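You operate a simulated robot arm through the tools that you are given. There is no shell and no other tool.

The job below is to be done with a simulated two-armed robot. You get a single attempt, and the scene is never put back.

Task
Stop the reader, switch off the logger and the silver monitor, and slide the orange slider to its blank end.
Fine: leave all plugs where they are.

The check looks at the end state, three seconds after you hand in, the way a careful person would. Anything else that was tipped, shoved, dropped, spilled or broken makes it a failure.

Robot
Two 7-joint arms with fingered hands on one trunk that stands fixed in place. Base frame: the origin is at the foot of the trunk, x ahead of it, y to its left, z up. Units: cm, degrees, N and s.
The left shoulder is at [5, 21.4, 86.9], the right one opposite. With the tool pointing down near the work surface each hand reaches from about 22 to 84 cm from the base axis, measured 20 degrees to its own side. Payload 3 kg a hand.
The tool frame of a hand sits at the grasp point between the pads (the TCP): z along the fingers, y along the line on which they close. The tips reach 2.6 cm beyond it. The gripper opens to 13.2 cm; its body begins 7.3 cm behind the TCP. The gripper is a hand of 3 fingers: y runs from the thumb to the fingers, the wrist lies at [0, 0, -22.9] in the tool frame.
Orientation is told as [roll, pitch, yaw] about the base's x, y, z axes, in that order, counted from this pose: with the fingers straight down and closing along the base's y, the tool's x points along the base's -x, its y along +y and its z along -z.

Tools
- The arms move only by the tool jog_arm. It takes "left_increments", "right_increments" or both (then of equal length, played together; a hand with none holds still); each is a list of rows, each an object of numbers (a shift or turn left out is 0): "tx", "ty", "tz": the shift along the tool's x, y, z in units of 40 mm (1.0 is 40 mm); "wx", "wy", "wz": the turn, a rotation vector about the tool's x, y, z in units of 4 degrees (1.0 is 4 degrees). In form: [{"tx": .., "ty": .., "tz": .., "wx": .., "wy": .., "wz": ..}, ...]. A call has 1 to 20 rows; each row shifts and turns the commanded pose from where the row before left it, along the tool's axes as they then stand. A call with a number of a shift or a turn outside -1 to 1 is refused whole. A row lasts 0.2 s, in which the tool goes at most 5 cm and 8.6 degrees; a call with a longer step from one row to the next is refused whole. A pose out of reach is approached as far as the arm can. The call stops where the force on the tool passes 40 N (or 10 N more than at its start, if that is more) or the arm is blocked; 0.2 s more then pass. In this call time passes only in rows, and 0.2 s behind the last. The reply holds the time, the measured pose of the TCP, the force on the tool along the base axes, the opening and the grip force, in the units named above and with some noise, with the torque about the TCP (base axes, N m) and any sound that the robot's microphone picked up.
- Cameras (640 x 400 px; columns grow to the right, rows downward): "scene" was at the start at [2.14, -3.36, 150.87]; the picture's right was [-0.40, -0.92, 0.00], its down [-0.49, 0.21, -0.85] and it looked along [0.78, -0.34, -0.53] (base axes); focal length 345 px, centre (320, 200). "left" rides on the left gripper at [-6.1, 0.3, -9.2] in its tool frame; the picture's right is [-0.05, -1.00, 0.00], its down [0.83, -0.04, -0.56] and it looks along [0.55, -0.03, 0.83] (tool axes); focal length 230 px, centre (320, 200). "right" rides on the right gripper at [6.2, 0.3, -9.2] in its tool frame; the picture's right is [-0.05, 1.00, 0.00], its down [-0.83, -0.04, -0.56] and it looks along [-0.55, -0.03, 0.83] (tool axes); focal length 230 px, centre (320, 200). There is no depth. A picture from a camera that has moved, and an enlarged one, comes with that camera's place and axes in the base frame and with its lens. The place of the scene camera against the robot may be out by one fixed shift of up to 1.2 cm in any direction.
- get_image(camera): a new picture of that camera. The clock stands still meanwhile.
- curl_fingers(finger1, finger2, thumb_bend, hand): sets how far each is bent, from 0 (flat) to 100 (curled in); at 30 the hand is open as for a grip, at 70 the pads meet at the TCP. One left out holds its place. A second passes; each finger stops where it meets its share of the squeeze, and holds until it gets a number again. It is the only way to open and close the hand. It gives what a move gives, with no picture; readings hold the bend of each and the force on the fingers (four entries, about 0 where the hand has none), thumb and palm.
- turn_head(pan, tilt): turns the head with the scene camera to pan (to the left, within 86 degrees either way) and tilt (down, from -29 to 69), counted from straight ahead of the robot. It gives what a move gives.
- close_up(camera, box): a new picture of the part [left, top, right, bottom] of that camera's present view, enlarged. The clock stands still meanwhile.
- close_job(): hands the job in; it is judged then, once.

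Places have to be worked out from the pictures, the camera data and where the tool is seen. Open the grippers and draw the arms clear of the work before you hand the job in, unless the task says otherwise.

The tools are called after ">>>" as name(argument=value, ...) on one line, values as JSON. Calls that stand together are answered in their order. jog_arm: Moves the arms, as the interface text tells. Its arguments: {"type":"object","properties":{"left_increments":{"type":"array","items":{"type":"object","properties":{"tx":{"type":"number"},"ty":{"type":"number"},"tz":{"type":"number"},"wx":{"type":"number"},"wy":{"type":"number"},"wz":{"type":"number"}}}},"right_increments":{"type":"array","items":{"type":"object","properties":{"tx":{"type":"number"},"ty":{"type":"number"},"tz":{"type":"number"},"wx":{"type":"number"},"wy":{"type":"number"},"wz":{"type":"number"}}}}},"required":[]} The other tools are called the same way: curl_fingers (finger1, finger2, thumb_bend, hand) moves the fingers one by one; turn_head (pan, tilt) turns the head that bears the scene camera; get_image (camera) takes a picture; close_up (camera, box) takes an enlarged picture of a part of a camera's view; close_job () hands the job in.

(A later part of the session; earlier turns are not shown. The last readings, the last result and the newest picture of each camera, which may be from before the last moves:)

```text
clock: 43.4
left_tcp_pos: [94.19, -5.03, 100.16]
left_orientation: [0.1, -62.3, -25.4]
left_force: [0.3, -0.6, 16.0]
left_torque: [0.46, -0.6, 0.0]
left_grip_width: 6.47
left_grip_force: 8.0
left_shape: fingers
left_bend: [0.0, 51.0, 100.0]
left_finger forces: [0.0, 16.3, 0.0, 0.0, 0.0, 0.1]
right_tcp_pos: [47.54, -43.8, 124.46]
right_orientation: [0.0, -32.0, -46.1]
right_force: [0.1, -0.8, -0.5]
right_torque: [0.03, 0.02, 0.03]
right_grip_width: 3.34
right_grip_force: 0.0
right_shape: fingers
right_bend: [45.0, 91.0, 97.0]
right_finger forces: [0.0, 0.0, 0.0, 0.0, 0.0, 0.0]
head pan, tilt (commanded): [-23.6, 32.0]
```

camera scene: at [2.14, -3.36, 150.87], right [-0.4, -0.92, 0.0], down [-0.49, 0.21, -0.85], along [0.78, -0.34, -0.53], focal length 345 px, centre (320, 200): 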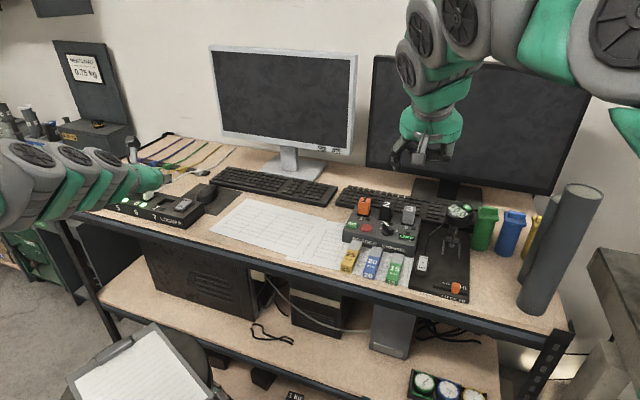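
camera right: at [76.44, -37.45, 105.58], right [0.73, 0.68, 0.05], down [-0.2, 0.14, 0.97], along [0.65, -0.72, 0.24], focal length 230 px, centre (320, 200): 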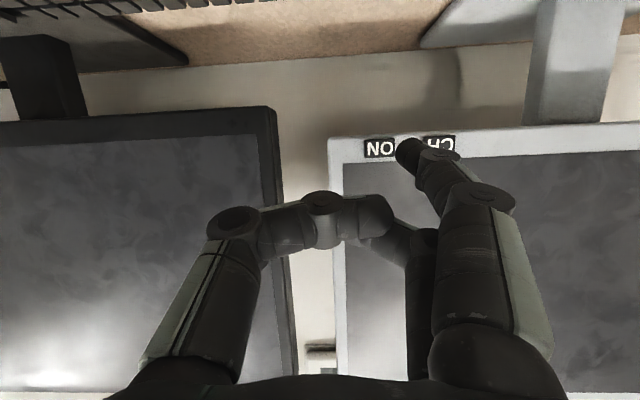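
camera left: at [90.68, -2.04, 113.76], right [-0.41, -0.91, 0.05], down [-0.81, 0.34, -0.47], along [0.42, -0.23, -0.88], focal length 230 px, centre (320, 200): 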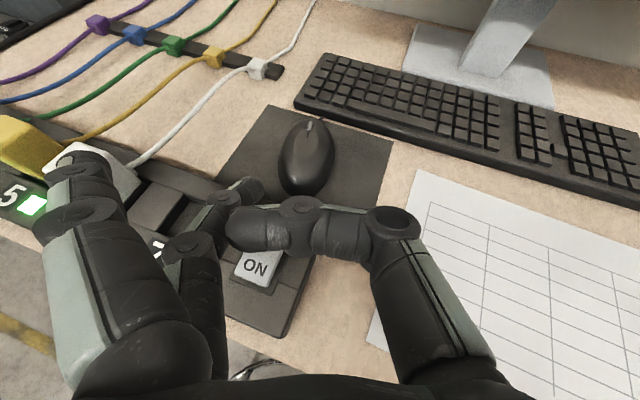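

It goes stiff again at the same height, though the contact is on the lettering. The finger's bulky joint probably sits on the ON half at the same time, so the rocker cannot tip. I lift 5 cm and re-form the left hand with the thumb as poker; its tip comes in across the rocker from the right instead.

>>> jog_arm(left_increments=[{"tx": -0.3, "tz": -0.16}, {"tx": -0.45, "tz": -0.24}, {"tx": -0.45, "tz": -0.24}])

>>> curl_fingers(hand="left", finger1=20, finger2=20, thumb_bend=45)

>>> curl_fingers(hand="left", finger1=30, finger2=30, thumb_bend=45)

>>> curl_fingers(hand="left", finger1=100, finger2=100, thumb_bend=45)

>>> get_image(camera="left")

>>> close_up(camera="scene", box=[120, 150, 260, 238])

```text
clock: 44.2
left_tcp_pos: [94.12, -5.09, 105.15]
left_orientation: [0.0, -62.0, -25.5]
left_force: [0.0, -0.8, -0.3]
left_torque: [0.03, 0.02, 0.01]
left_grip_width: 6.46
left_grip_force: 0.1
left_shape: fingers
left_bend: [0.0, 50.0, 100.0]
left_finger forces: [0.0, 0.1, 0.1, 0.0, 0.0, 0.1]
right_tcp_pos: [47.3, -43.84, 124.47]
right_orientation: [0.1, -32.0, -46.0]
right_force: [0.8, 0.5, -0.5]
right_torque: [0.0, 0.0, 0.02]
right_grip_width: 3.32
right_grip_force: 0.1
right_shape: fingers
right_bend: [45.0, 91.0, 97.0]
right_finger forces: [0.0, 0.0, 0.1, 0.0, 0.2, 0.0]
head pan, tilt (commanded): [-23.6, 32.0]
```

```text
clock: 45.2
left_tcp_pos: [94.23, -4.97, 105.23]
left_orientation: [0.0, -62.2, -25.4]
left_force: [-1.0, 0.3, 0.1]
left_torque: [0.02, 0.04, 0.02]
left_grip_width: 12.07
left_grip_force: 0.0
left_shape: fingers
left_bend: [20.0, 20.0, 45.0]
left_finger forces: [0.0, 0.1, 0.1, 0.0, 0.0, 0.1]
right_tcp_pos: [47.44, -43.9, 124.45]
right_orientation: [0.0, -31.9, -46.0]
right_force: [0.0, 0.0, -0.4]
right_torque: [-0.03, -0.03, -0.01]
right_grip_width: 3.31
right_grip_force: 0.1
right_shape: fingers
right_bend: [45.0, 91.0, 97.0]
right_finger forces: [0.1, 0.1, 0.1, 0.0, 0.0, 0.0]
head pan, tilt (commanded): [-23.6, 32.0]
```

```text
clock: 46.2
left_tcp_pos: [94.21, -5.02, 105.31]
left_orientation: [0.0, -62.2, -25.4]
left_force: [-0.5, 0.8, 0.3]
left_torque: [-0.01, 0.0, -0.02]
left_grip_width: 10.97
left_grip_force: 0.0
left_shape: fingers
left_bend: [30.0, 30.0, 45.0]
left_finger forces: [0.1, 0.0, 0.1, 0.0, 0.1, 0.0]
right_tcp_pos: [47.42, -43.78, 124.49]
right_orientation: [0.0, -31.9, -46.0]
right_force: [0.0, 0.2, 0.0]
right_torque: [-0.02, 0.02, 0.01]
right_grip_width: 3.35
right_grip_force: 0.0
right_shape: fingers
right_bend: [45.0, 91.0, 97.0]
right_finger forces: [0.1, 0.0, 0.1, 0.0, 0.1, 0.0]
head pan, tilt (commanded): [-23.6, 32.0]
```

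```text
clock: 47.2
left_tcp_pos: [94.22, -5.09, 105.22]
left_orientation: [-0.1, -62.1, -25.4]
left_force: [0.5, 0.2, 0.0]
left_torque: [0.0, 0.0, 0.0]
left_grip_width: 4.75
left_grip_force: 0.0
left_shape: fingers
left_bend: [100.0, 100.0, 45.0]
left_finger forces: [0.0, 0.0, 0.0, 0.0, 0.1, 0.0]
right_tcp_pos: [47.41, -43.64, 124.41]
right_orientation: [0.0, -32.0, -46.0]
right_force: [-0.3, -0.6, -0.5]
right_torque: [-0.02, 0.01, -0.04]
right_grip_width: 3.34
right_grip_force: 0.1
right_shape: fingers
right_bend: [45.0, 91.0, 97.0]
right_finger forces: [0.1, 0.1, 0.0, 0.0, 0.0, 0.0]
head pan, tilt (commanded): [-23.6, 32.0]
```

```text
taken
camera left: at [89.55, -2.38, 115.09], right [-0.41, -0.91, 0.05], down [-0.81, 0.34, -0.47], along [0.42, -0.23, -0.88], focal length 230 px, centre (320, 200)
```

left: 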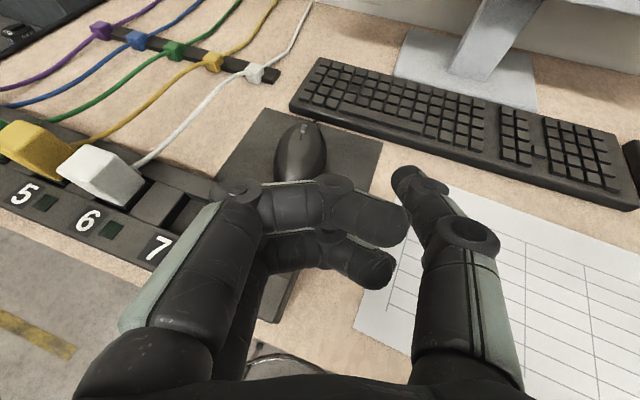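

```text
4.55 times, centred on (190, 194) of scene
camera zoom: at [2.14, -3.36, 150.87], right [-0.4, -0.92, 0.0], down [-0.49, 0.21, -0.85], along [0.78, -0.34, -0.53], focal length 1569 px, centre (911, 227)
```

zoom: 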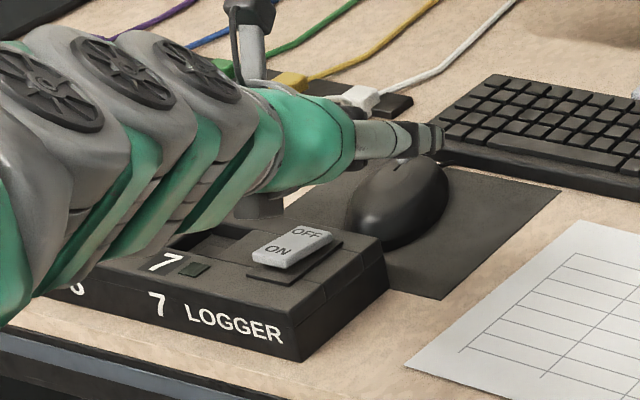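

The lamps by sockets 5 and 6 are now dark and the rocker's ON end stands up, so the rocker had in fact already flipped. I retract the left arm upward and back along its approach, then verify.

>>> jog_arm(left_increments=[{"tx": -0.3, "tz": -0.8}, {"tx": -0.3, "tz": -0.8}, {"tx": -0.3, "tz": -0.8}, {"tx": -0.3, "tz": -0.8}, {"tx": -0.1, "tz": -0.95}, {"tx": -0.1, "tz": -0.95}, {"tx": -0.1, "tz": -0.95}, {"tx": -0.1, "tz": -0.95}, {"tx": -0.1, "tz": -0.95}, {"tx": -0.1, "tz": -0.95}])

>>> get_image(camera="left")

>>> close_up(camera="scene", box=[40, 150, 240, 240])

```text
clock: 49.4
left_tcp_pos: [68.53, 6.81, 128.26]
left_orientation: [-0.1, -62.0, -25.4]
left_force: [-0.1, 0.5, -0.8]
left_torque: [-0.01, -0.02, 0.0]
left_grip_width: 4.74
left_grip_force: 0.1
left_shape: fingers
left_bend: [100.0, 100.0, 45.0]
left_finger forces: [0.1, 0.0, 0.1, 0.0, 0.0, 0.0]
right_tcp_pos: [47.38, -43.68, 124.55]
right_orientation: [0.0, -32.0, -46.0]
right_force: [0.3, -0.6, -0.3]
right_torque: [0.0, -0.01, 0.01]
right_grip_width: 3.32
right_grip_force: 0.2
right_shape: fingers
right_bend: [45.0, 91.0, 97.0]
right_finger forces: [0.0, 0.0, 0.0, 0.0, 0.1, 0.0]
head pan, tilt (commanded): [-23.6, 32.0]
```

```text
taken
camera left: at [63.95, 9.53, 138.17], right [-0.41, -0.91, 0.05], down [-0.81, 0.34, -0.47], along [0.42, -0.23, -0.88], focal length 230 px, centre (320, 200)
```

left: 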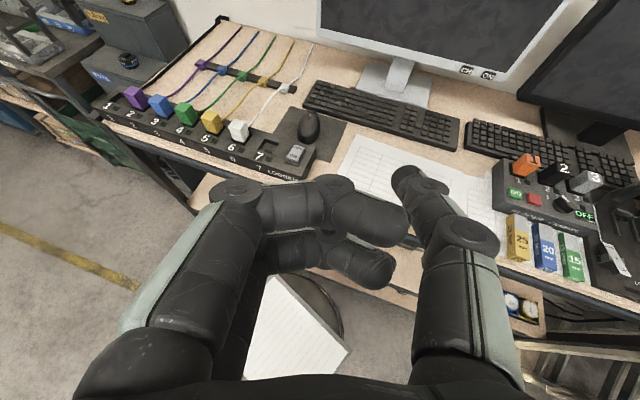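

```text
3.20 times, centred on (140, 195) of scene
camera zoom: at [2.13, -3.36, 150.87], right [-0.4, -0.92, 0.0], down [-0.49, 0.21, -0.85], along [0.78, -0.34, -0.53], focal length 1105 px, centre (896, 216)
```

zoom: 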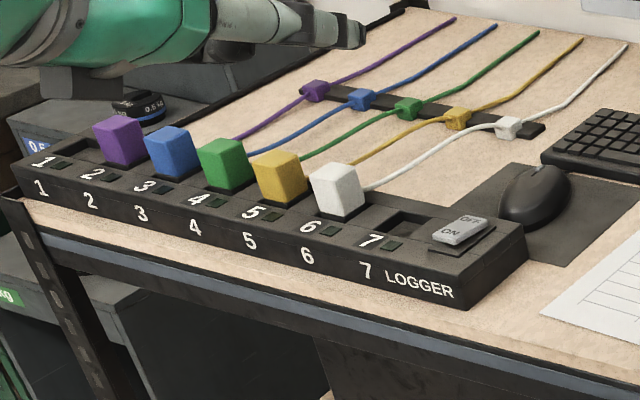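

All logger lamps are dark, the rocker shows OFF pressed down, and every plug is in place. Next is the slider. I point the right hand straight down to look at the slider board, and draw the left arm farther back.

>>> jog_arm(right_increments=[{"wy": 1}, {"wy": 1}, {"wy": 1}, {"wy": 1}, {"wy": 1}, {"wy": 1}, {"wy": 1}, {"wy": 1}], left_increments=[{"tx": 0.2, "tz": -0.6}, {"tx": 0.2, "tz": -0.6}, {"tx": 0.2, "tz": -0.6}, {"tx": 0.2, "tz": -0.6}, {"tx": 0.2, "tz": -0.6}, {"tx": 0.2, "tz": -0.6}, {"tx": 0.2, "tz": -0.6}, {"tx": 0.2, "tz": -0.6}])

>>> get_image(camera="right")

>>> get_image(camera="scene")

```text
clock: 51.2
left_tcp_pos: [50.57, 15.68, 131.83]
left_orientation: [0.3, -62.1, -25.4]
left_force: [0.1, -0.1, -0.4]
left_torque: [0.01, 0.0, 0.02]
left_grip_width: 4.74
left_grip_force: 0.0
left_shape: fingers
left_bend: [100.0, 100.0, 45.0]
left_finger forces: [0.1, 0.1, 0.1, 0.0, 0.0, 0.0]
right_tcp_pos: [47.41, -43.87, 124.58]
right_orientation: [0.1, 0.0, -46.0]
right_force: [-0.1, 0.4, 0.1]
right_torque: [0.02, -0.03, 0.01]
right_grip_width: 3.35
right_grip_force: 0.0
right_shape: fingers
right_bend: [45.0, 92.0, 97.0]
right_finger forces: [0.0, 0.0, 0.0, 0.0, 0.0, 0.0]
head pan, tilt (commanded): [-23.6, 32.0]
```

```text
taken
camera right: at [43.39, -39.16, 133.69], right [0.75, 0.66, 0.0], down [0.55, -0.63, 0.56], along [0.37, -0.42, -0.83], focal length 230 px, centre (320, 200)
```

right: 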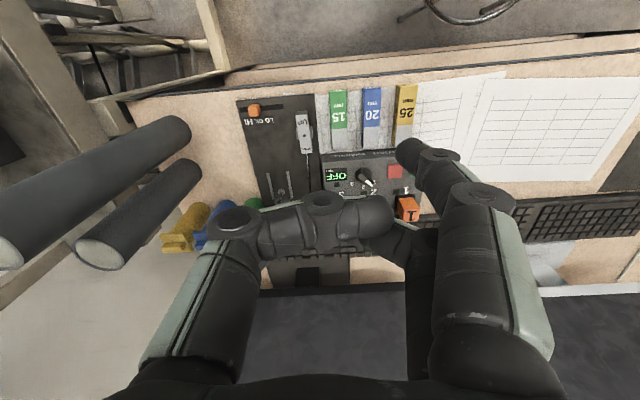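

```text
taken
camera scene: at [2.14, -3.36, 150.87], right [-0.4, -0.92, 0.0], down [-0.49, 0.21, -0.85], along [0.78, -0.34, -0.53], focal length 345 px, centre (320, 200)
```

scene: 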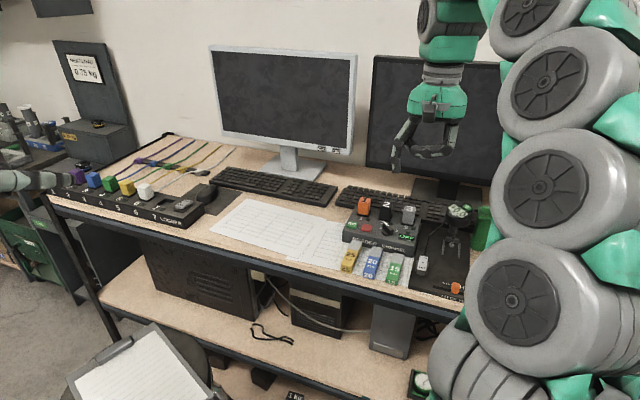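

The slider board is in view, with the blank end of the track to the right in this upside-down picture. I enlarge it.

>>> close_up(camera="right", box=[225, 80, 345, 155])

>>> close_up(camera="scene", box=[400, 240, 480, 302])

```text
5.33 times, centred on (285, 118) of right
camera zoom: at [43.39, -39.16, 133.69], right [0.75, 0.66, 0.0], down [0.55, -0.63, 0.56], along [0.37, -0.42, -0.83], focal length 1227 px, centre (507, 640)
```

zoom: 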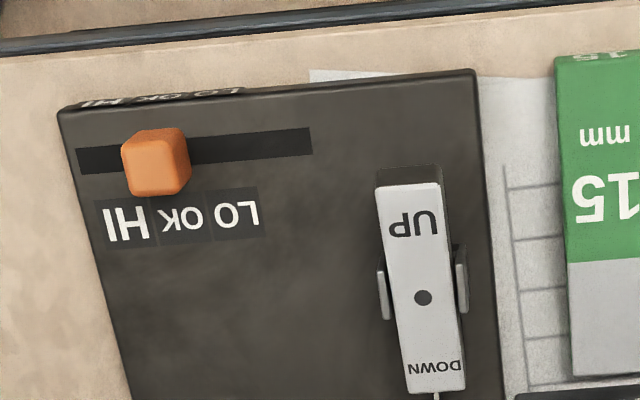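

```text
6.45 times, centred on (440, 271) of scene
camera zoom: at [2.14, -3.36, 150.87], right [-0.4, -0.92, 0.0], down [-0.49, 0.21, -0.85], along [0.78, -0.34, -0.53], focal length 2228 px, centre (-454, -258)
```

zoom: 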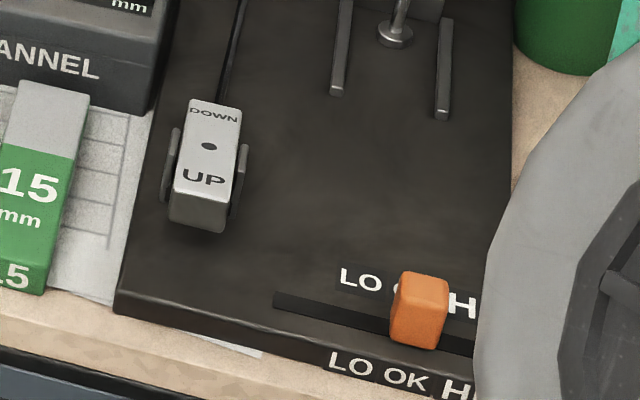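

The knob's top centre is near (41.1, -52.9, 94.7), at OK, and the slot runs about 7.5 cm to its blank left end near (44.3, -49.5). Two upright tubes stand close on the right, so I use the thumb from the knob's right side and keep the hand over the left. I re-form the right hand.

>>> curl_fingers(hand="right", finger1=20, finger2=20, thumb_bend=45)

>>> curl_fingers(hand="right", finger1=30, finger2=30, thumb_bend=45)

>>> curl_fingers(hand="right", finger1=100, finger2=100, thumb_bend=45)

>>> jog_arm(right_increments=[{"wy": -1}, {"wy": -1}, {"wy": -1}, {"wy": -1}, {"wy": -1}, {"wy": -1}])

>>> get_image(camera="right")

```text
clock: 52.2
left_tcp_pos: [50.67, 15.77, 131.78]
left_orientation: [-0.1, -62.1, -25.4]
left_force: [-0.4, 0.1, -0.4]
left_torque: [0.02, 0.0, -0.05]
left_grip_width: 4.76
left_grip_force: 0.1
left_shape: fingers
left_bend: [100.0, 100.0, 45.0]
left_finger forces: [0.1, 0.0, 0.1, 0.1, 0.0, 0.0]
right_tcp_pos: [47.42, -43.78, 124.56]
right_orientation: [0.0, 0.1, -46.0]
right_force: [0.0, 0.1, -0.3]
right_torque: [0.0, 0.01, 0.02]
right_grip_width: 11.99
right_grip_force: 0.1
right_shape: fingers
right_bend: [20.0, 20.0, 45.0]
right_finger forces: [0.0, 0.1, 0.0, 0.1, 0.1, 0.0]
head pan, tilt (commanded): [-23.6, 32.0]
```

```text
clock: 53.2
left_tcp_pos: [50.68, 15.72, 131.81]
left_orientation: [0.0, -62.1, -25.4]
left_force: [-0.1, 0.7, -0.3]
left_torque: [0.01, -0.02, 0.01]
left_grip_width: 4.74
left_grip_force: 0.1
left_shape: fingers
left_bend: [100.0, 100.0, 45.0]
left_finger forces: [0.1, 0.1, 0.1, 0.1, 0.0, 0.0]
right_tcp_pos: [47.35, -43.77, 124.51]
right_orientation: [0.0, 0.0, -46.0]
right_force: [0.0, 0.4, 0.6]
right_torque: [-0.01, 0.02, 0.05]
right_grip_width: 10.96
right_grip_force: 0.1
right_shape: fingers
right_bend: [30.0, 30.0, 45.0]
right_finger forces: [0.1, 0.0, 0.0, 0.0, 0.0, 0.1]
head pan, tilt (commanded): [-23.6, 32.0]
```

```text
clock: 54.2
left_tcp_pos: [50.79, 15.69, 131.83]
left_orientation: [-0.1, -62.0, -25.5]
left_force: [-0.4, 0.7, -0.3]
left_torque: [-0.03, 0.0, 0.01]
left_grip_width: 4.72
left_grip_force: 0.0
left_shape: fingers
left_bend: [100.0, 100.0, 45.0]
left_finger forces: [0.0, 0.0, 0.0, 0.1, 0.0, 0.0]
right_tcp_pos: [47.42, -43.75, 124.4]
right_orientation: [-0.1, 0.1, -46.0]
right_force: [1.1, 0.4, 0.8]
right_torque: [-0.03, 0.0, 0.0]
right_grip_width: 4.72
right_grip_force: 0.0
right_shape: fingers
right_bend: [100.0, 100.0, 45.0]
right_finger forces: [0.0, 0.0, 0.1, 0.0, 0.0, 0.0]
head pan, tilt (commanded): [-23.6, 32.0]
```

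```text
clock: 55.6
left_tcp_pos: [50.7, 15.75, 131.88]
left_orientation: [0.0, -62.0, -25.4]
left_force: [-0.8, 0.1, -0.5]
left_torque: [0.0, 0.0, 0.0]
left_grip_width: 4.75
left_grip_force: 0.0
left_shape: fingers
left_bend: [100.0, 100.0, 45.0]
left_finger forces: [0.0, 0.0, 0.1, 0.0, 0.0, 0.0]
right_tcp_pos: [47.35, -43.78, 124.37]
right_orientation: [0.0, -24.0, -46.0]
right_force: [0.3, -0.2, -0.1]
right_torque: [0.04, 0.02, 0.0]
right_grip_width: 4.74
right_grip_force: 0.1
right_shape: fingers
right_bend: [100.0, 100.0, 45.0]
right_finger forces: [0.0, 0.0, 0.0, 0.1, 0.1, 0.1]
head pan, tilt (commanded): [-23.6, 32.0]
```

```text
taken
camera right: at [41.08, -36.79, 130.32], right [0.75, 0.66, 0.02], down [0.34, -0.41, 0.85], along [0.57, -0.63, -0.53], focal length 230 px, centre (320, 200)
```

right: 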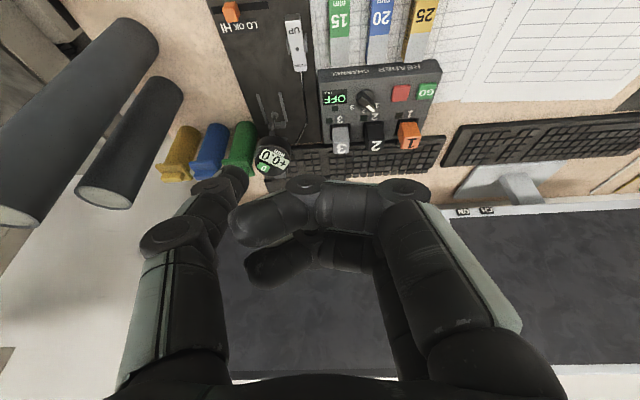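

The thumb points cleanly downward on the right side of the hand. I bring it over the board, about 10 cm above, just to the right of the knob.

>>> jog_arm(right_increments=[{"tx": 0.257, "ty": -0.362, "tz": 0.725}, {"tx": 0.257, "ty": -0.362, "tz": 0.725}, {"tx": 0.257, "ty": -0.362, "tz": 0.725}, {"tx": 0.257, "ty": -0.362, "tz": 0.725}, {"tx": 0.257, "ty": -0.362, "tz": 0.725}, {"tx": 0.257, "ty": -0.362, "tz": 0.725}])

>>> get_image(camera="right")

>>> get_image(camera="scene")

```text
clock: 57.0
left_tcp_pos: [50.61, 15.7, 131.78]
left_orientation: [0.0, -62.2, -25.5]
left_force: [0.4, -0.2, -0.1]
left_torque: [-0.04, 0.01, 0.02]
left_grip_width: 4.73
left_grip_force: 0.0
left_shape: fingers
left_bend: [100.0, 100.0, 45.0]
left_finger forces: [0.0, 0.0, 0.1, 0.0, 0.0, 0.0]
right_tcp_pos: [41.86, -50.97, 105.88]
right_orientation: [0.0, -23.9, -46.0]
right_force: [0.0, -0.9, 0.4]
right_torque: [0.03, -0.01, -0.04]
right_grip_width: 4.75
right_grip_force: 0.0
right_shape: fingers
right_bend: [100.0, 100.0, 45.0]
right_finger forces: [0.0, 0.1, 0.1, 0.1, 0.0, 0.0]
head pan, tilt (commanded): [-23.6, 32.0]
```

```text
taken
camera right: at [35.69, -43.89, 111.82], right [0.75, 0.66, 0.02], down [0.34, -0.41, 0.84], along [0.57, -0.63, -0.54], focal length 230 px, centre (320, 200)
```

right: 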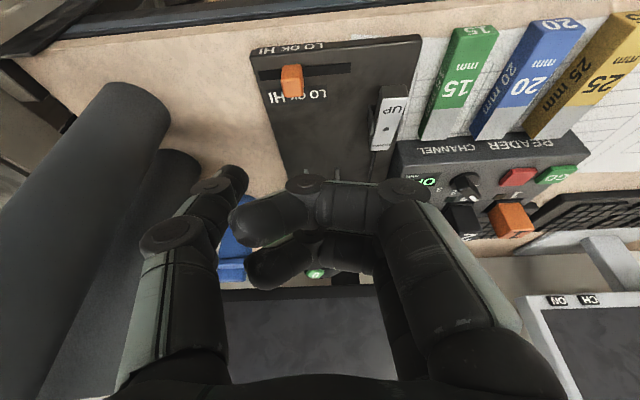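

```text
taken
camera scene: at [2.14, -3.37, 150.87], right [-0.4, -0.92, 0.0], down [-0.49, 0.21, -0.85], along [0.78, -0.34, -0.53], focal length 345 px, centre (320, 200)
```

scene: 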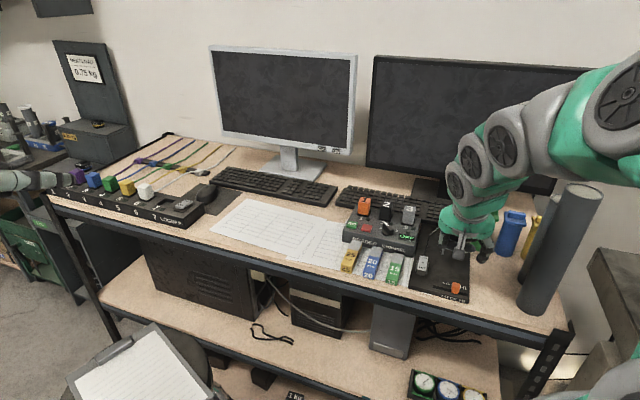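

The thumb hangs to the right of the knob, about 10 cm above it. Before lowering I turn the head right to check the elbow against the tall tubes.

>>> turn_head(pan=-62, tilt=35)

>>> get_image(camera="scene")

```text
clock: 58.0
left_tcp_pos: [50.62, 15.7, 131.88]
left_orientation: [0.1, -62.0, -25.4]
left_force: [-0.5, 0.2, 0.2]
left_torque: [-0.02, -0.01, 0.01]
left_grip_width: 4.73
left_grip_force: 0.1
left_shape: fingers
left_bend: [100.0, 100.0, 45.0]
left_finger forces: [0.0, 0.0, 0.0, 0.0, 0.0, 0.0]
right_tcp_pos: [41.9, -50.94, 106.07]
right_orientation: [0.0, -23.9, -46.1]
right_force: [-0.2, -0.6, 0.8]
right_torque: [0.0, 0.02, -0.03]
right_grip_width: 4.72
right_grip_force: 0.0
right_shape: fingers
right_bend: [100.0, 100.0, 45.0]
right_finger forces: [0.0, 0.1, 0.0, 0.1, 0.1, 0.0]
head pan, tilt (commanded): [-62.0, 35.0]
```

```text
taken
camera scene: at [-1.93, -7.55, 150.41], right [-0.88, -0.47, 0.0], down [-0.27, 0.51, -0.82], along [0.39, -0.72, -0.57], focal length 345 px, centre (320, 200)
```

scene: 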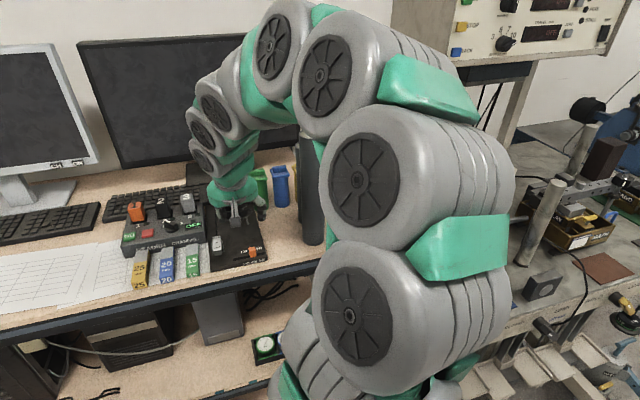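

The forearm and elbow are on the camera's side of the tubes, well clear. Cross-checks put the board top at z = 92.6 and the knob at (41.1, -52.9). I lower the thumb most of the way beside it.

>>> jog_arm(right_increments=[{"tx": 0.258, "ty": 0.013, "tz": 0.589}, {"tx": 0.258, "ty": 0.013, "tz": 0.589}, {"tx": 0.258, "ty": 0.013, "tz": 0.589}])

>>> get_image(camera="right")

>>> get_image(camera="scene")

```text
clock: 58.9
left_tcp_pos: [50.66, 15.73, 131.8]
left_orientation: [0.1, -62.1, -25.4]
left_force: [-0.4, 0.6, 0.2]
left_torque: [0.0, 0.02, -0.01]
left_grip_width: 4.74
left_grip_force: 0.0
left_shape: fingers
left_bend: [100.0, 100.0, 45.0]
left_finger forces: [0.0, 0.0, 0.0, 0.0, 0.1, 0.0]
right_tcp_pos: [42.12, -50.88, 98.32]
right_orientation: [0.0, -23.8, -46.0]
right_force: [0.7, 0.9, 0.6]
right_torque: [-0.01, 0.01, -0.01]
right_grip_width: 4.75
right_grip_force: 0.1
right_shape: fingers
right_bend: [100.0, 100.0, 45.0]
right_finger forces: [0.0, 0.0, 0.0, 0.0, 0.1, 0.1]
head pan, tilt (commanded): [-62.0, 35.0]
```

```text
taken
camera right: at [35.87, -43.86, 104.19], right [0.75, 0.66, 0.02], down [0.34, -0.41, 0.84], along [0.57, -0.63, -0.54], focal length 230 px, centre (320, 200)
```

right: 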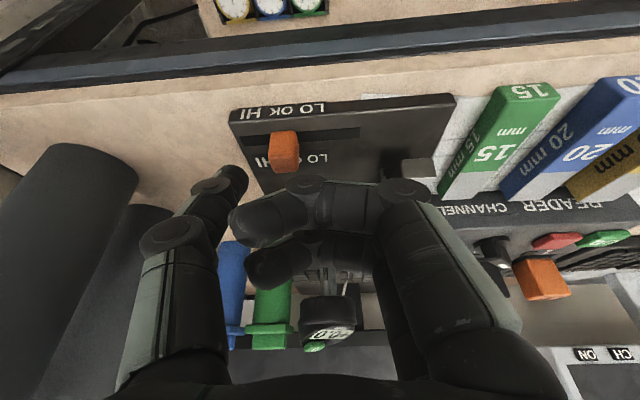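

```text
taken
camera scene: at [-1.93, -7.56, 150.41], right [-0.88, -0.47, 0.0], down [-0.27, 0.51, -0.82], along [0.38, -0.72, -0.57], focal length 345 px, centre (320, 200)
```

scene: 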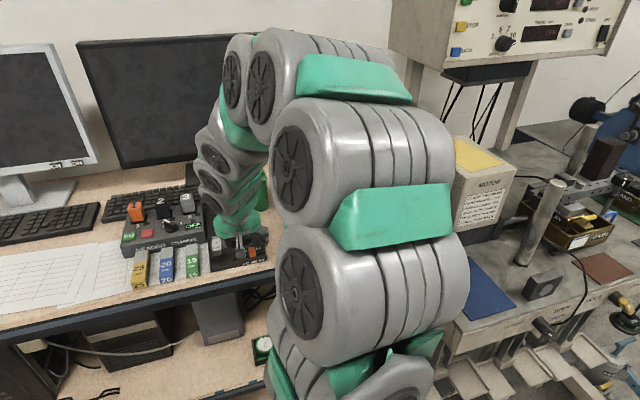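

The thumb is beside the knob with a clear gap, and nothing else is close. I lower the last 2.5 cm to knob height.

>>> jog_arm(right_increments=[{"tx": 0.13, "tz": 0.29}, {"tx": 0.13, "tz": 0.29}])

>>> get_image(camera="right")

>>> close_up(camera="scene", box=[180, 190, 300, 290])

```text
clock: 59.5
left_tcp_pos: [50.62, 15.81, 131.85]
left_orientation: [0.0, -62.1, -25.4]
left_force: [0.0, -0.7, -0.4]
left_torque: [0.01, 0.0, 0.01]
left_grip_width: 4.76
left_grip_force: 0.0
left_shape: fingers
left_bend: [100.0, 100.0, 45.0]
left_finger forces: [0.0, 0.0, 0.0, 0.0, 0.1, 0.1]
right_tcp_pos: [42.24, -50.86, 95.92]
right_orientation: [0.0, -24.1, -46.0]
right_force: [-1.9, 4.2, 18.2]
right_torque: [-0.66, 0.58, -0.2]
right_grip_width: 4.75
right_grip_force: 9.0
right_shape: fingers
right_bend: [100.0, 100.0, 45.0]
right_finger forces: [0.0, 0.1, 0.0, 0.0, 17.9, 0.1]
head pan, tilt (commanded): [-62.0, 35.0]
```

```text
taken
camera right: at [35.97, -43.88, 101.78], right [0.75, 0.66, 0.02], down [0.34, -0.41, 0.85], along [0.57, -0.63, -0.53], focal length 230 px, centre (320, 200)
```

right: 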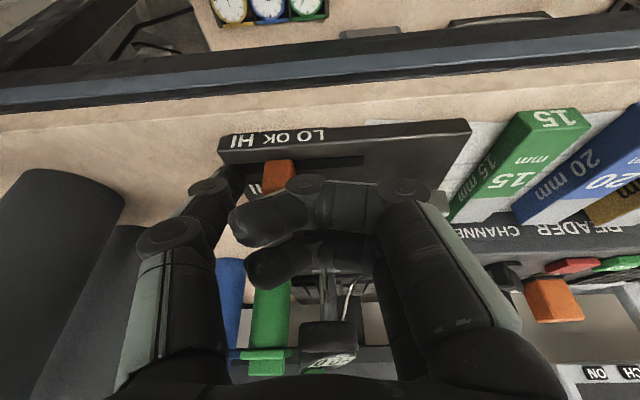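

```text
4.00 times, centred on (240, 240) of scene
camera zoom: at [-1.95, -7.53, 150.41], right [-0.88, -0.47, 0.0], down [-0.27, 0.51, -0.82], along [0.38, -0.72, -0.57], focal length 1381 px, centre (640, 40)
```

zoom: 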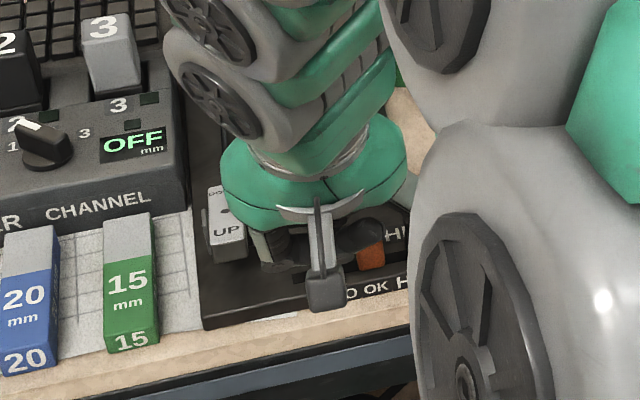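

The thumb touched the board (18 N), a little longer than I had modelled. I raise it 1 cm so the tip clears the board but still overlaps the knob.

>>> jog_arm(right_increments=[{"tx": -0.102, "tz": -0.228}])

>>> close_up(camera="right", box=[180, 90, 380, 215])

```text
clock: 59.9
left_tcp_pos: [50.73, 15.73, 131.77]
left_orientation: [0.0, -62.2, -25.3]
left_force: [0.4, -1.0, -0.5]
left_torque: [-0.03, 0.01, 0.01]
left_grip_width: 4.76
left_grip_force: 0.0
left_shape: fingers
left_bend: [100.0, 100.0, 45.0]
left_finger forces: [0.0, 0.0, 0.0, 0.1, 0.0, 0.0]
right_tcp_pos: [42.25, -50.92, 96.8]
right_orientation: [0.0, -23.9, -46.0]
right_force: [0.0, 0.9, -0.2]
right_torque: [0.04, -0.05, -0.01]
right_grip_width: 4.75
right_grip_force: 0.0
right_shape: fingers
right_bend: [100.0, 100.0, 45.0]
right_finger forces: [0.1, 0.0, 0.0, 0.1, 0.1, 0.1]
head pan, tilt (commanded): [-62.0, 35.0]
```

```text
3.20 times, centred on (280, 152) of right
camera zoom: at [35.94, -43.87, 102.64], right [0.75, 0.66, 0.02], down [0.34, -0.41, 0.84], along [0.57, -0.63, -0.54], focal length 736 px, centre (448, 352)
```

zoom: 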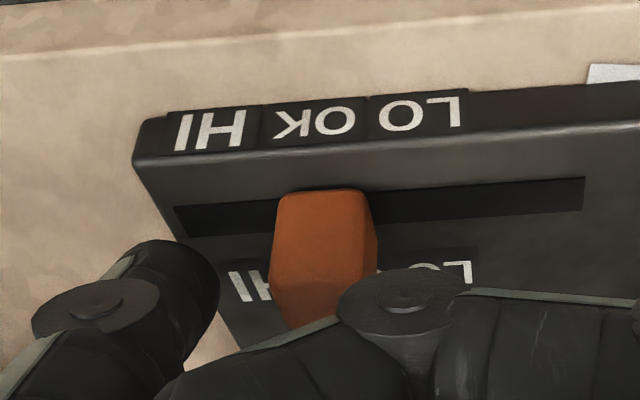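

The thumb hangs about 1 cm to the right of the knob and slightly behind the slot line. I shift it onto the line and start pushing to the left along the slot.

>>> jog_arm(right_increments=[{"tx": 0.0685, "ty": 0.1, "tz": -0.03}, {"ty": 0.125}, {"ty": 0.1}])

>>> close_up(camera="right", box=[180, 90, 380, 215])

```text
clock: 60.6
left_tcp_pos: [50.62, 15.76, 131.78]
left_orientation: [-0.1, -62.1, -25.4]
left_force: [-0.6, 0.2, -0.2]
left_torque: [0.01, -0.01, 0.01]
left_grip_width: 4.72
left_grip_force: 0.0
left_shape: fingers
left_bend: [100.0, 100.0, 45.0]
left_finger forces: [0.1, 0.1, 0.1, 0.0, 0.1, 0.1]
right_tcp_pos: [42.93, -49.61, 96.87]
right_orientation: [0.0, -23.9, -46.0]
right_force: [-0.2, -1.0, 0.0]
right_torque: [-0.02, 0.02, 0.01]
right_grip_width: 4.79
right_grip_force: 0.1
right_shape: fingers
right_bend: [100.0, 100.0, 45.0]
right_finger forces: [0.1, 0.0, 0.1, 0.1, 0.7, 0.0]
head pan, tilt (commanded): [-62.0, 35.0]
```

```text
3.20 times, centred on (280, 152) of right
camera zoom: at [36.68, -42.7, 102.68], right [0.75, 0.66, 0.02], down [0.34, -0.41, 0.84], along [0.57, -0.63, -0.54], focal length 736 px, centre (448, 352)
```

zoom: 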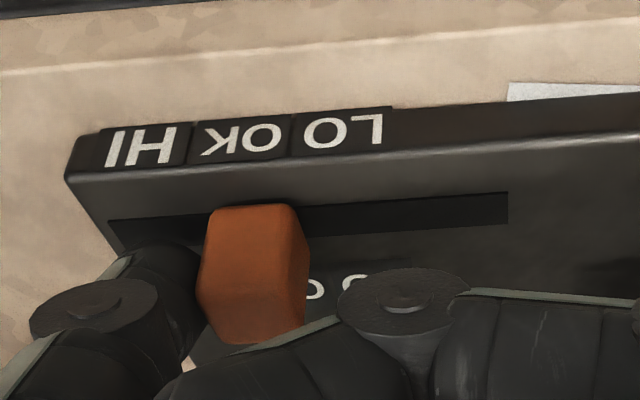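

The thumb has met the knob (0.7 N), which is just starting to move. I keep pushing left.

>>> jog_arm(right_increments=[{"ty": 0.1}, {"ty": 0.1}, {"ty": 0.1}, {"ty": 0.1}])

>>> close_up(camera="right", box=[180, 90, 380, 215])

```text
clock: 61.6
left_tcp_pos: [50.66, 15.59, 131.89]
left_orientation: [0.1, -62.2, -25.4]
left_force: [-0.2, -0.6, 0.8]
left_torque: [0.0, -0.04, -0.01]
left_grip_width: 4.76
left_grip_force: 0.1
left_shape: fingers
left_bend: [100.0, 100.0, 45.0]
left_finger forces: [0.1, 0.0, 0.1, 0.0, 0.1, 0.0]
right_tcp_pos: [44.13, -48.5, 96.69]
right_orientation: [0.0, -23.9, -45.9]
right_force: [-0.6, 0.6, 1.1]
right_torque: [-0.01, 0.0, -0.03]
right_grip_width: 4.76
right_grip_force: 0.1
right_shape: fingers
right_bend: [100.0, 100.0, 45.0]
right_finger forces: [0.1, 0.0, 0.0, 0.0, 0.0, 0.0]
head pan, tilt (commanded): [-62.0, 35.0]
```

```text
3.20 times, centred on (280, 152) of right
camera zoom: at [37.85, -41.57, 102.68], right [0.75, 0.66, 0.02], down [0.34, -0.41, 0.84], along [0.57, -0.63, -0.53], focal length 736 px, centre (448, 352)
```

zoom: 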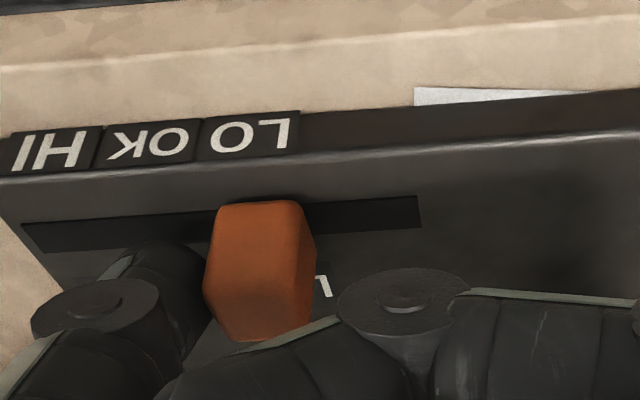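

The knob has moved left past OK and is now around LO, with about 2 cm of slot left. I continue.

>>> jog_arm(right_increments=[{"ty": 0.1}, {"ty": 0.1}, {"ty": 0.1}, {"ty": 0.1}])

>>> close_up(camera="right", box=[180, 90, 380, 215])

```text
clock: 62.6
left_tcp_pos: [50.64, 15.75, 131.91]
left_orientation: [0.0, -62.1, -25.4]
left_force: [0.5, 0.3, -0.7]
left_torque: [-0.01, -0.01, 0.01]
left_grip_width: 4.72
left_grip_force: 0.1
left_shape: fingers
left_bend: [100.0, 100.0, 45.0]
left_finger forces: [0.0, 0.1, 0.1, 0.1, 0.1, 0.0]
right_tcp_pos: [45.28, -47.47, 96.8]
right_orientation: [0.0, -24.1, -46.0]
right_force: [0.2, 0.5, -0.7]
right_torque: [-0.02, 0.01, 0.0]
right_grip_width: 4.77
right_grip_force: 0.0
right_shape: fingers
right_bend: [100.0, 100.0, 45.0]
right_finger forces: [0.1, 0.1, 0.1, 0.1, 0.1, 0.0]
head pan, tilt (commanded): [-62.0, 35.0]
```

```text
3.20 times, centred on (280, 152) of right
camera zoom: at [38.99, -40.47, 102.73], right [0.75, 0.66, 0.02], down [0.34, -0.41, 0.84], along [0.57, -0.63, -0.53], focal length 736 px, centre (448, 352)
```

zoom: 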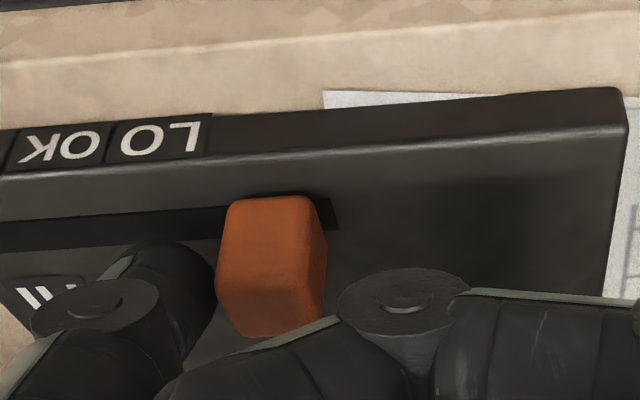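

The knob is nearly at the end, with only about 3 mm of slot left to its left. I push gently until it stops.

>>> jog_arm(right_increments=[{"ty": 0.075}, {"ty": 0.05}])

>>> close_up(camera="right", box=[180, 90, 380, 215])

```text
clock: 63.2
left_tcp_pos: [50.71, 15.64, 131.78]
left_orientation: [0.1, -62.1, -25.4]
left_force: [-1.0, 0.3, -0.5]
left_torque: [-0.06, 0.04, 0.04]
left_grip_width: 4.71
left_grip_force: 0.0
left_shape: fingers
left_bend: [100.0, 100.0, 45.0]
left_finger forces: [0.0, 0.0, 0.0, 0.0, 0.1, 0.1]
right_tcp_pos: [45.63, -47.23, 96.85]
right_orientation: [0.0, -24.0, -46.0]
right_force: [-1.2, -0.8, -0.1]
right_torque: [-0.04, 0.01, 0.02]
right_grip_width: 4.81
right_grip_force: 0.7
right_shape: fingers
right_bend: [100.0, 100.0, 45.0]
right_finger forces: [0.0, 0.0, 0.0, 0.0, 1.4, 0.0]
head pan, tilt (commanded): [-62.0, 35.0]
```

```text
3.20 times, centred on (280, 152) of right
camera zoom: at [39.34, -40.13, 102.71], right [0.75, 0.66, 0.02], down [0.34, -0.41, 0.84], along [0.57, -0.63, -0.53], focal length 736 px, centre (448, 352)
```

zoom: 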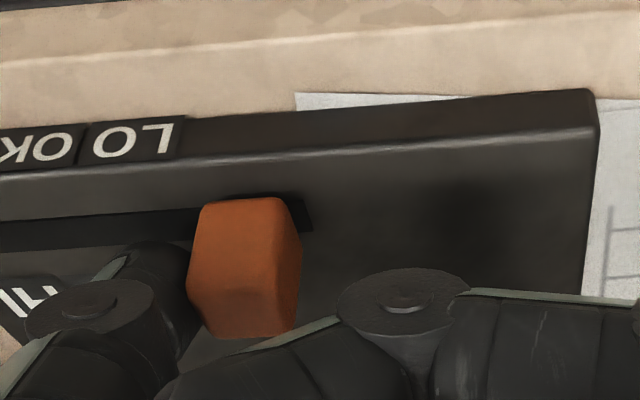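

The thumb is in contact at 1.4 N. I push 2 mm more to confirm the end stop.

>>> jog_arm(right_increments=[{"ty": 0.05}])

```text
clock: 63.6
left_tcp_pos: [50.62, 15.76, 131.84]
left_orientation: [0.0, -62.1, -25.4]
left_force: [-0.6, 1.1, 0.6]
left_torque: [0.01, -0.03, 0.02]
left_grip_width: 4.73
left_grip_force: 0.1
left_shape: fingers
left_bend: [100.0, 100.0, 45.0]
left_finger forces: [0.0, 0.0, 0.1, 0.1, 0.0, 0.1]
right_tcp_pos: [45.62, -47.08, 96.79]
right_orientation: [-0.1, -24.1, -46.0]
right_force: [-1.7, -3.2, -0.1]
right_torque: [-0.09, -0.01, 0.06]
right_grip_width: 4.84
right_grip_force: 1.3
right_shape: fingers
right_bend: [100.0, 100.0, 44.0]
right_finger forces: [0.0, 0.1, 0.1, 0.0, 2.7, 0.0]
head pan, tilt (commanded): [-62.0, 35.0]
```

The force builds (2.7 N) with no more movement, so the knob is at its end stop. I back the thumb off to the right, then lift it straight up and look.

>>> jog_arm(right_increments=[{"ty": -0.2}, {"ty": -0.1}, {"tx": -0.2, "tz": -0.45}, {"tx": -0.4, "tz": -0.9}, {"tx": -0.4, "tz": -0.9}, {"tx": -0.4, "tz": -0.9}])

>>> get_image(camera="right")

>>> get_image(camera="scene")

```text
clock: 65.0
left_tcp_pos: [50.69, 15.56, 131.81]
left_orientation: [0.0, -62.1, -25.4]
left_force: [-0.5, -0.1, 0.2]
left_torque: [-0.03, -0.01, 0.01]
left_grip_width: 4.74
left_grip_force: 0.1
left_shape: fingers
left_bend: [100.0, 100.0, 45.0]
left_finger forces: [0.1, 0.0, 0.0, 0.0, 0.1, 0.0]
right_tcp_pos: [44.74, -47.77, 110.56]
right_orientation: [0.0, -23.9, -45.9]
right_force: [-0.1, -0.5, 0.3]
right_torque: [-0.02, 0.0, -0.03]
right_grip_width: 4.74
right_grip_force: 0.0
right_shape: fingers
right_bend: [100.0, 100.0, 45.0]
right_finger forces: [0.1, 0.0, 0.1, 0.0, 0.0, 0.0]
head pan, tilt (commanded): [-62.0, 35.0]
```

```text
taken
camera right: at [38.49, -40.81, 116.46], right [0.75, 0.66, 0.02], down [0.34, -0.41, 0.84], along [0.56, -0.63, -0.54], focal length 230 px, centre (320, 200)
```

right: 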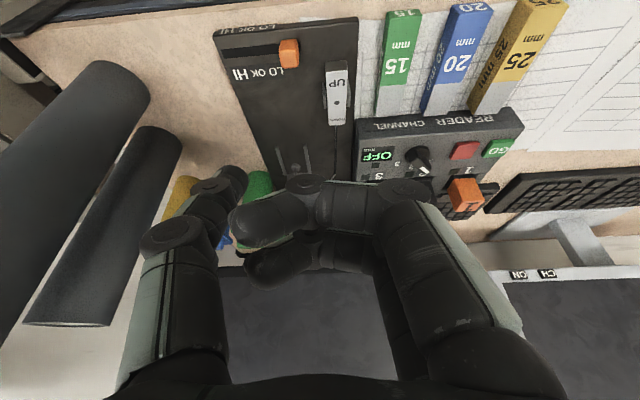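

```text
taken
camera scene: at [-1.94, -7.55, 150.41], right [-0.88, -0.47, 0.0], down [-0.27, 0.51, -0.82], along [0.38, -0.72, -0.57], focal length 345 px, centre (320, 200)
```

scene: 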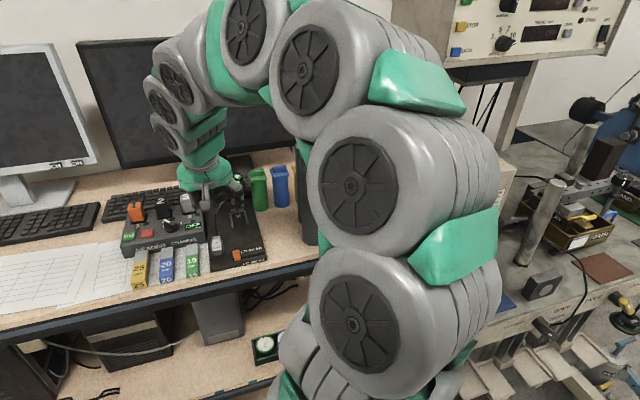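

The slider now sits at the blank end, left of LO, and the tubes still stand. I lift the right arm higher, open both hands, and turn the head back for a full check.

>>> jog_arm(right_increments=[{"tx": -0.4, "tz": -0.9}, {"tx": -0.4, "tz": -0.9}, {"tx": -0.4, "tz": -0.9}, {"tx": -0.4, "tz": -0.9}])

>>> curl_fingers(hand="right", finger1=30, finger2=30, thumb_bend=30)

>>> curl_fingers(hand="left", finger1=30, finger2=30, thumb_bend=30)

>>> close_up(camera="right", box=[200, 0, 400, 125])

>>> turn_head(pan=-23.6, tilt=32)

>>> get_image(camera="scene")

>>> get_image(camera="left")

```text
clock: 66.0
left_tcp_pos: [50.69, 15.69, 131.74]
left_orientation: [0.0, -62.1, -25.5]
left_force: [-0.6, -0.1, -0.5]
left_torque: [0.01, 0.0, 0.01]
left_grip_width: 4.77
left_grip_force: 0.1
left_shape: fingers
left_bend: [100.0, 100.0, 45.0]
left_finger forces: [0.1, 0.0, 0.0, 0.0, 0.0, 0.1]
right_tcp_pos: [45.01, -47.74, 126.41]
right_orientation: [-0.1, -24.0, -46.0]
right_force: [-0.5, 0.2, 0.8]
right_torque: [-0.04, -0.01, 0.01]
right_grip_width: 4.78
right_grip_force: 0.0
right_shape: fingers
right_bend: [100.0, 100.0, 45.0]
right_finger forces: [0.0, 0.0, 0.0, 0.0, 0.0, 0.0]
head pan, tilt (commanded): [-62.0, 35.0]
```

```text
clock: 67.0
left_tcp_pos: [50.71, 15.77, 131.84]
left_orientation: [0.0, -62.1, -25.4]
left_force: [0.1, -0.3, 0.3]
left_torque: [-0.02, -0.02, 0.02]
left_grip_width: 4.72
left_grip_force: 0.1
left_shape: fingers
left_bend: [100.0, 100.0, 45.0]
left_finger forces: [0.0, 0.0, 0.0, 0.0, 0.1, 0.1]
right_tcp_pos: [44.97, -47.8, 126.37]
right_orientation: [0.1, -24.0, -46.0]
right_force: [0.3, -0.4, -0.2]
right_torque: [0.01, -0.04, 0.01]
right_grip_width: 13.37
right_grip_force: 0.1
right_shape: fingers
right_bend: [30.0, 30.0, 30.0]
right_finger forces: [0.0, 0.1, 0.0, 0.0, 0.0, 0.0]
head pan, tilt (commanded): [-62.0, 35.0]
```

```text
clock: 68.0
left_tcp_pos: [50.66, 15.77, 131.89]
left_orientation: [0.0, -62.1, -25.4]
left_force: [-0.1, -1.5, 0.1]
left_torque: [-0.01, 0.0, 0.02]
left_grip_width: 13.39
left_grip_force: 0.1
left_shape: fingers
left_bend: [30.0, 30.0, 30.0]
left_finger forces: [0.0, 0.0, 0.0, 0.0, 0.0, 0.1]
right_tcp_pos: [44.98, -47.87, 126.2]
right_orientation: [0.0, -24.0, -46.0]
right_force: [-0.2, -0.4, -0.4]
right_torque: [0.03, 0.01, 0.0]
right_grip_width: 13.41
right_grip_force: 0.0
right_shape: fingers
right_bend: [30.0, 30.0, 30.0]
right_finger forces: [0.0, 0.1, 0.1, 0.0, 0.1, 0.0]
head pan, tilt (commanded): [-62.0, 35.0]
```

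```text
3.20 times, centred on (300, 62) of right
camera zoom: at [38.7, -40.79, 132.22], right [0.75, 0.66, 0.02], down [0.34, -0.41, 0.84], along [0.57, -0.63, -0.53], focal length 736 px, centre (384, 640)
```

zoom: 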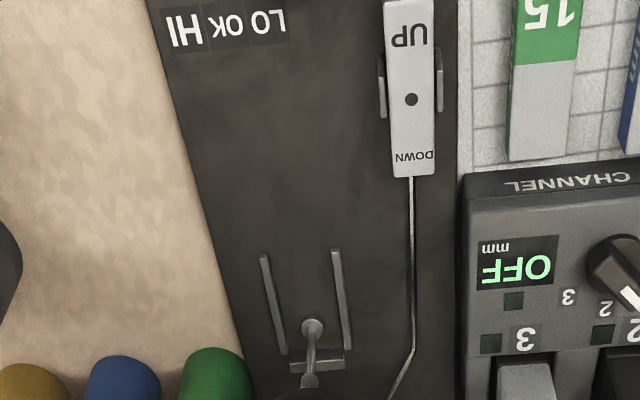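

```text
clock: 69.1
left_tcp_pos: [50.83, 15.77, 131.78]
left_orientation: [0.0, -62.0, -25.3]
left_force: [-1.5, 0.0, -0.1]
left_torque: [-0.04, 0.0, -0.02]
left_grip_width: 13.37
left_grip_force: 0.0
left_shape: fingers
left_bend: [30.0, 30.0, 30.0]
left_finger forces: [0.1, 0.0, 0.0, 0.1, 0.0, 0.1]
right_tcp_pos: [45.01, -47.85, 126.35]
right_orientation: [-0.1, -24.0, -46.0]
right_force: [0.4, 1.2, 0.0]
right_torque: [0.0, 0.0, 0.0]
right_grip_width: 13.42
right_grip_force: 0.0
right_shape: fingers
right_bend: [30.0, 30.0, 30.0]
right_finger forces: [0.0, 0.1, 0.0, 0.0, 0.0, 0.0]
head pan, tilt (commanded): [-23.6, 32.0]
```

```text
taken
camera scene: at [2.13, -3.37, 150.87], right [-0.4, -0.92, 0.0], down [-0.49, 0.21, -0.85], along [0.78, -0.34, -0.53], focal length 345 px, centre (320, 200)
```

scene: 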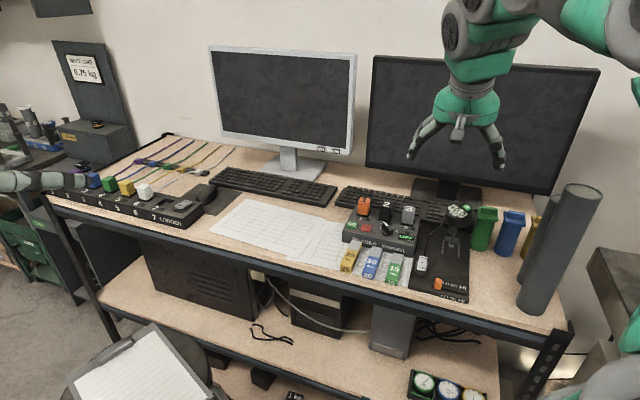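

```text
taken
camera left: at [46.06, 18.34, 141.6], right [-0.41, -0.91, 0.05], down [-0.81, 0.34, -0.47], along [0.42, -0.23, -0.88], focal length 230 px, centre (320, 200)
```

left: 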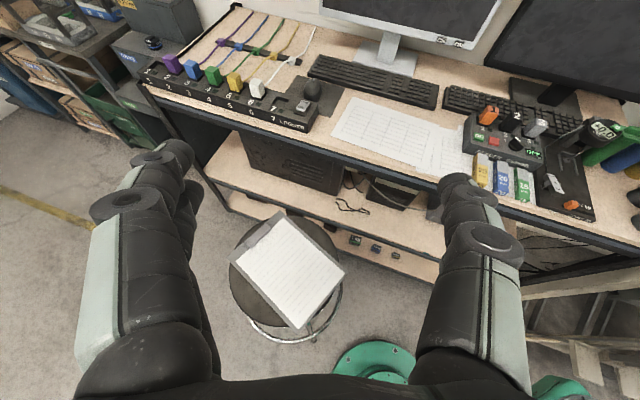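

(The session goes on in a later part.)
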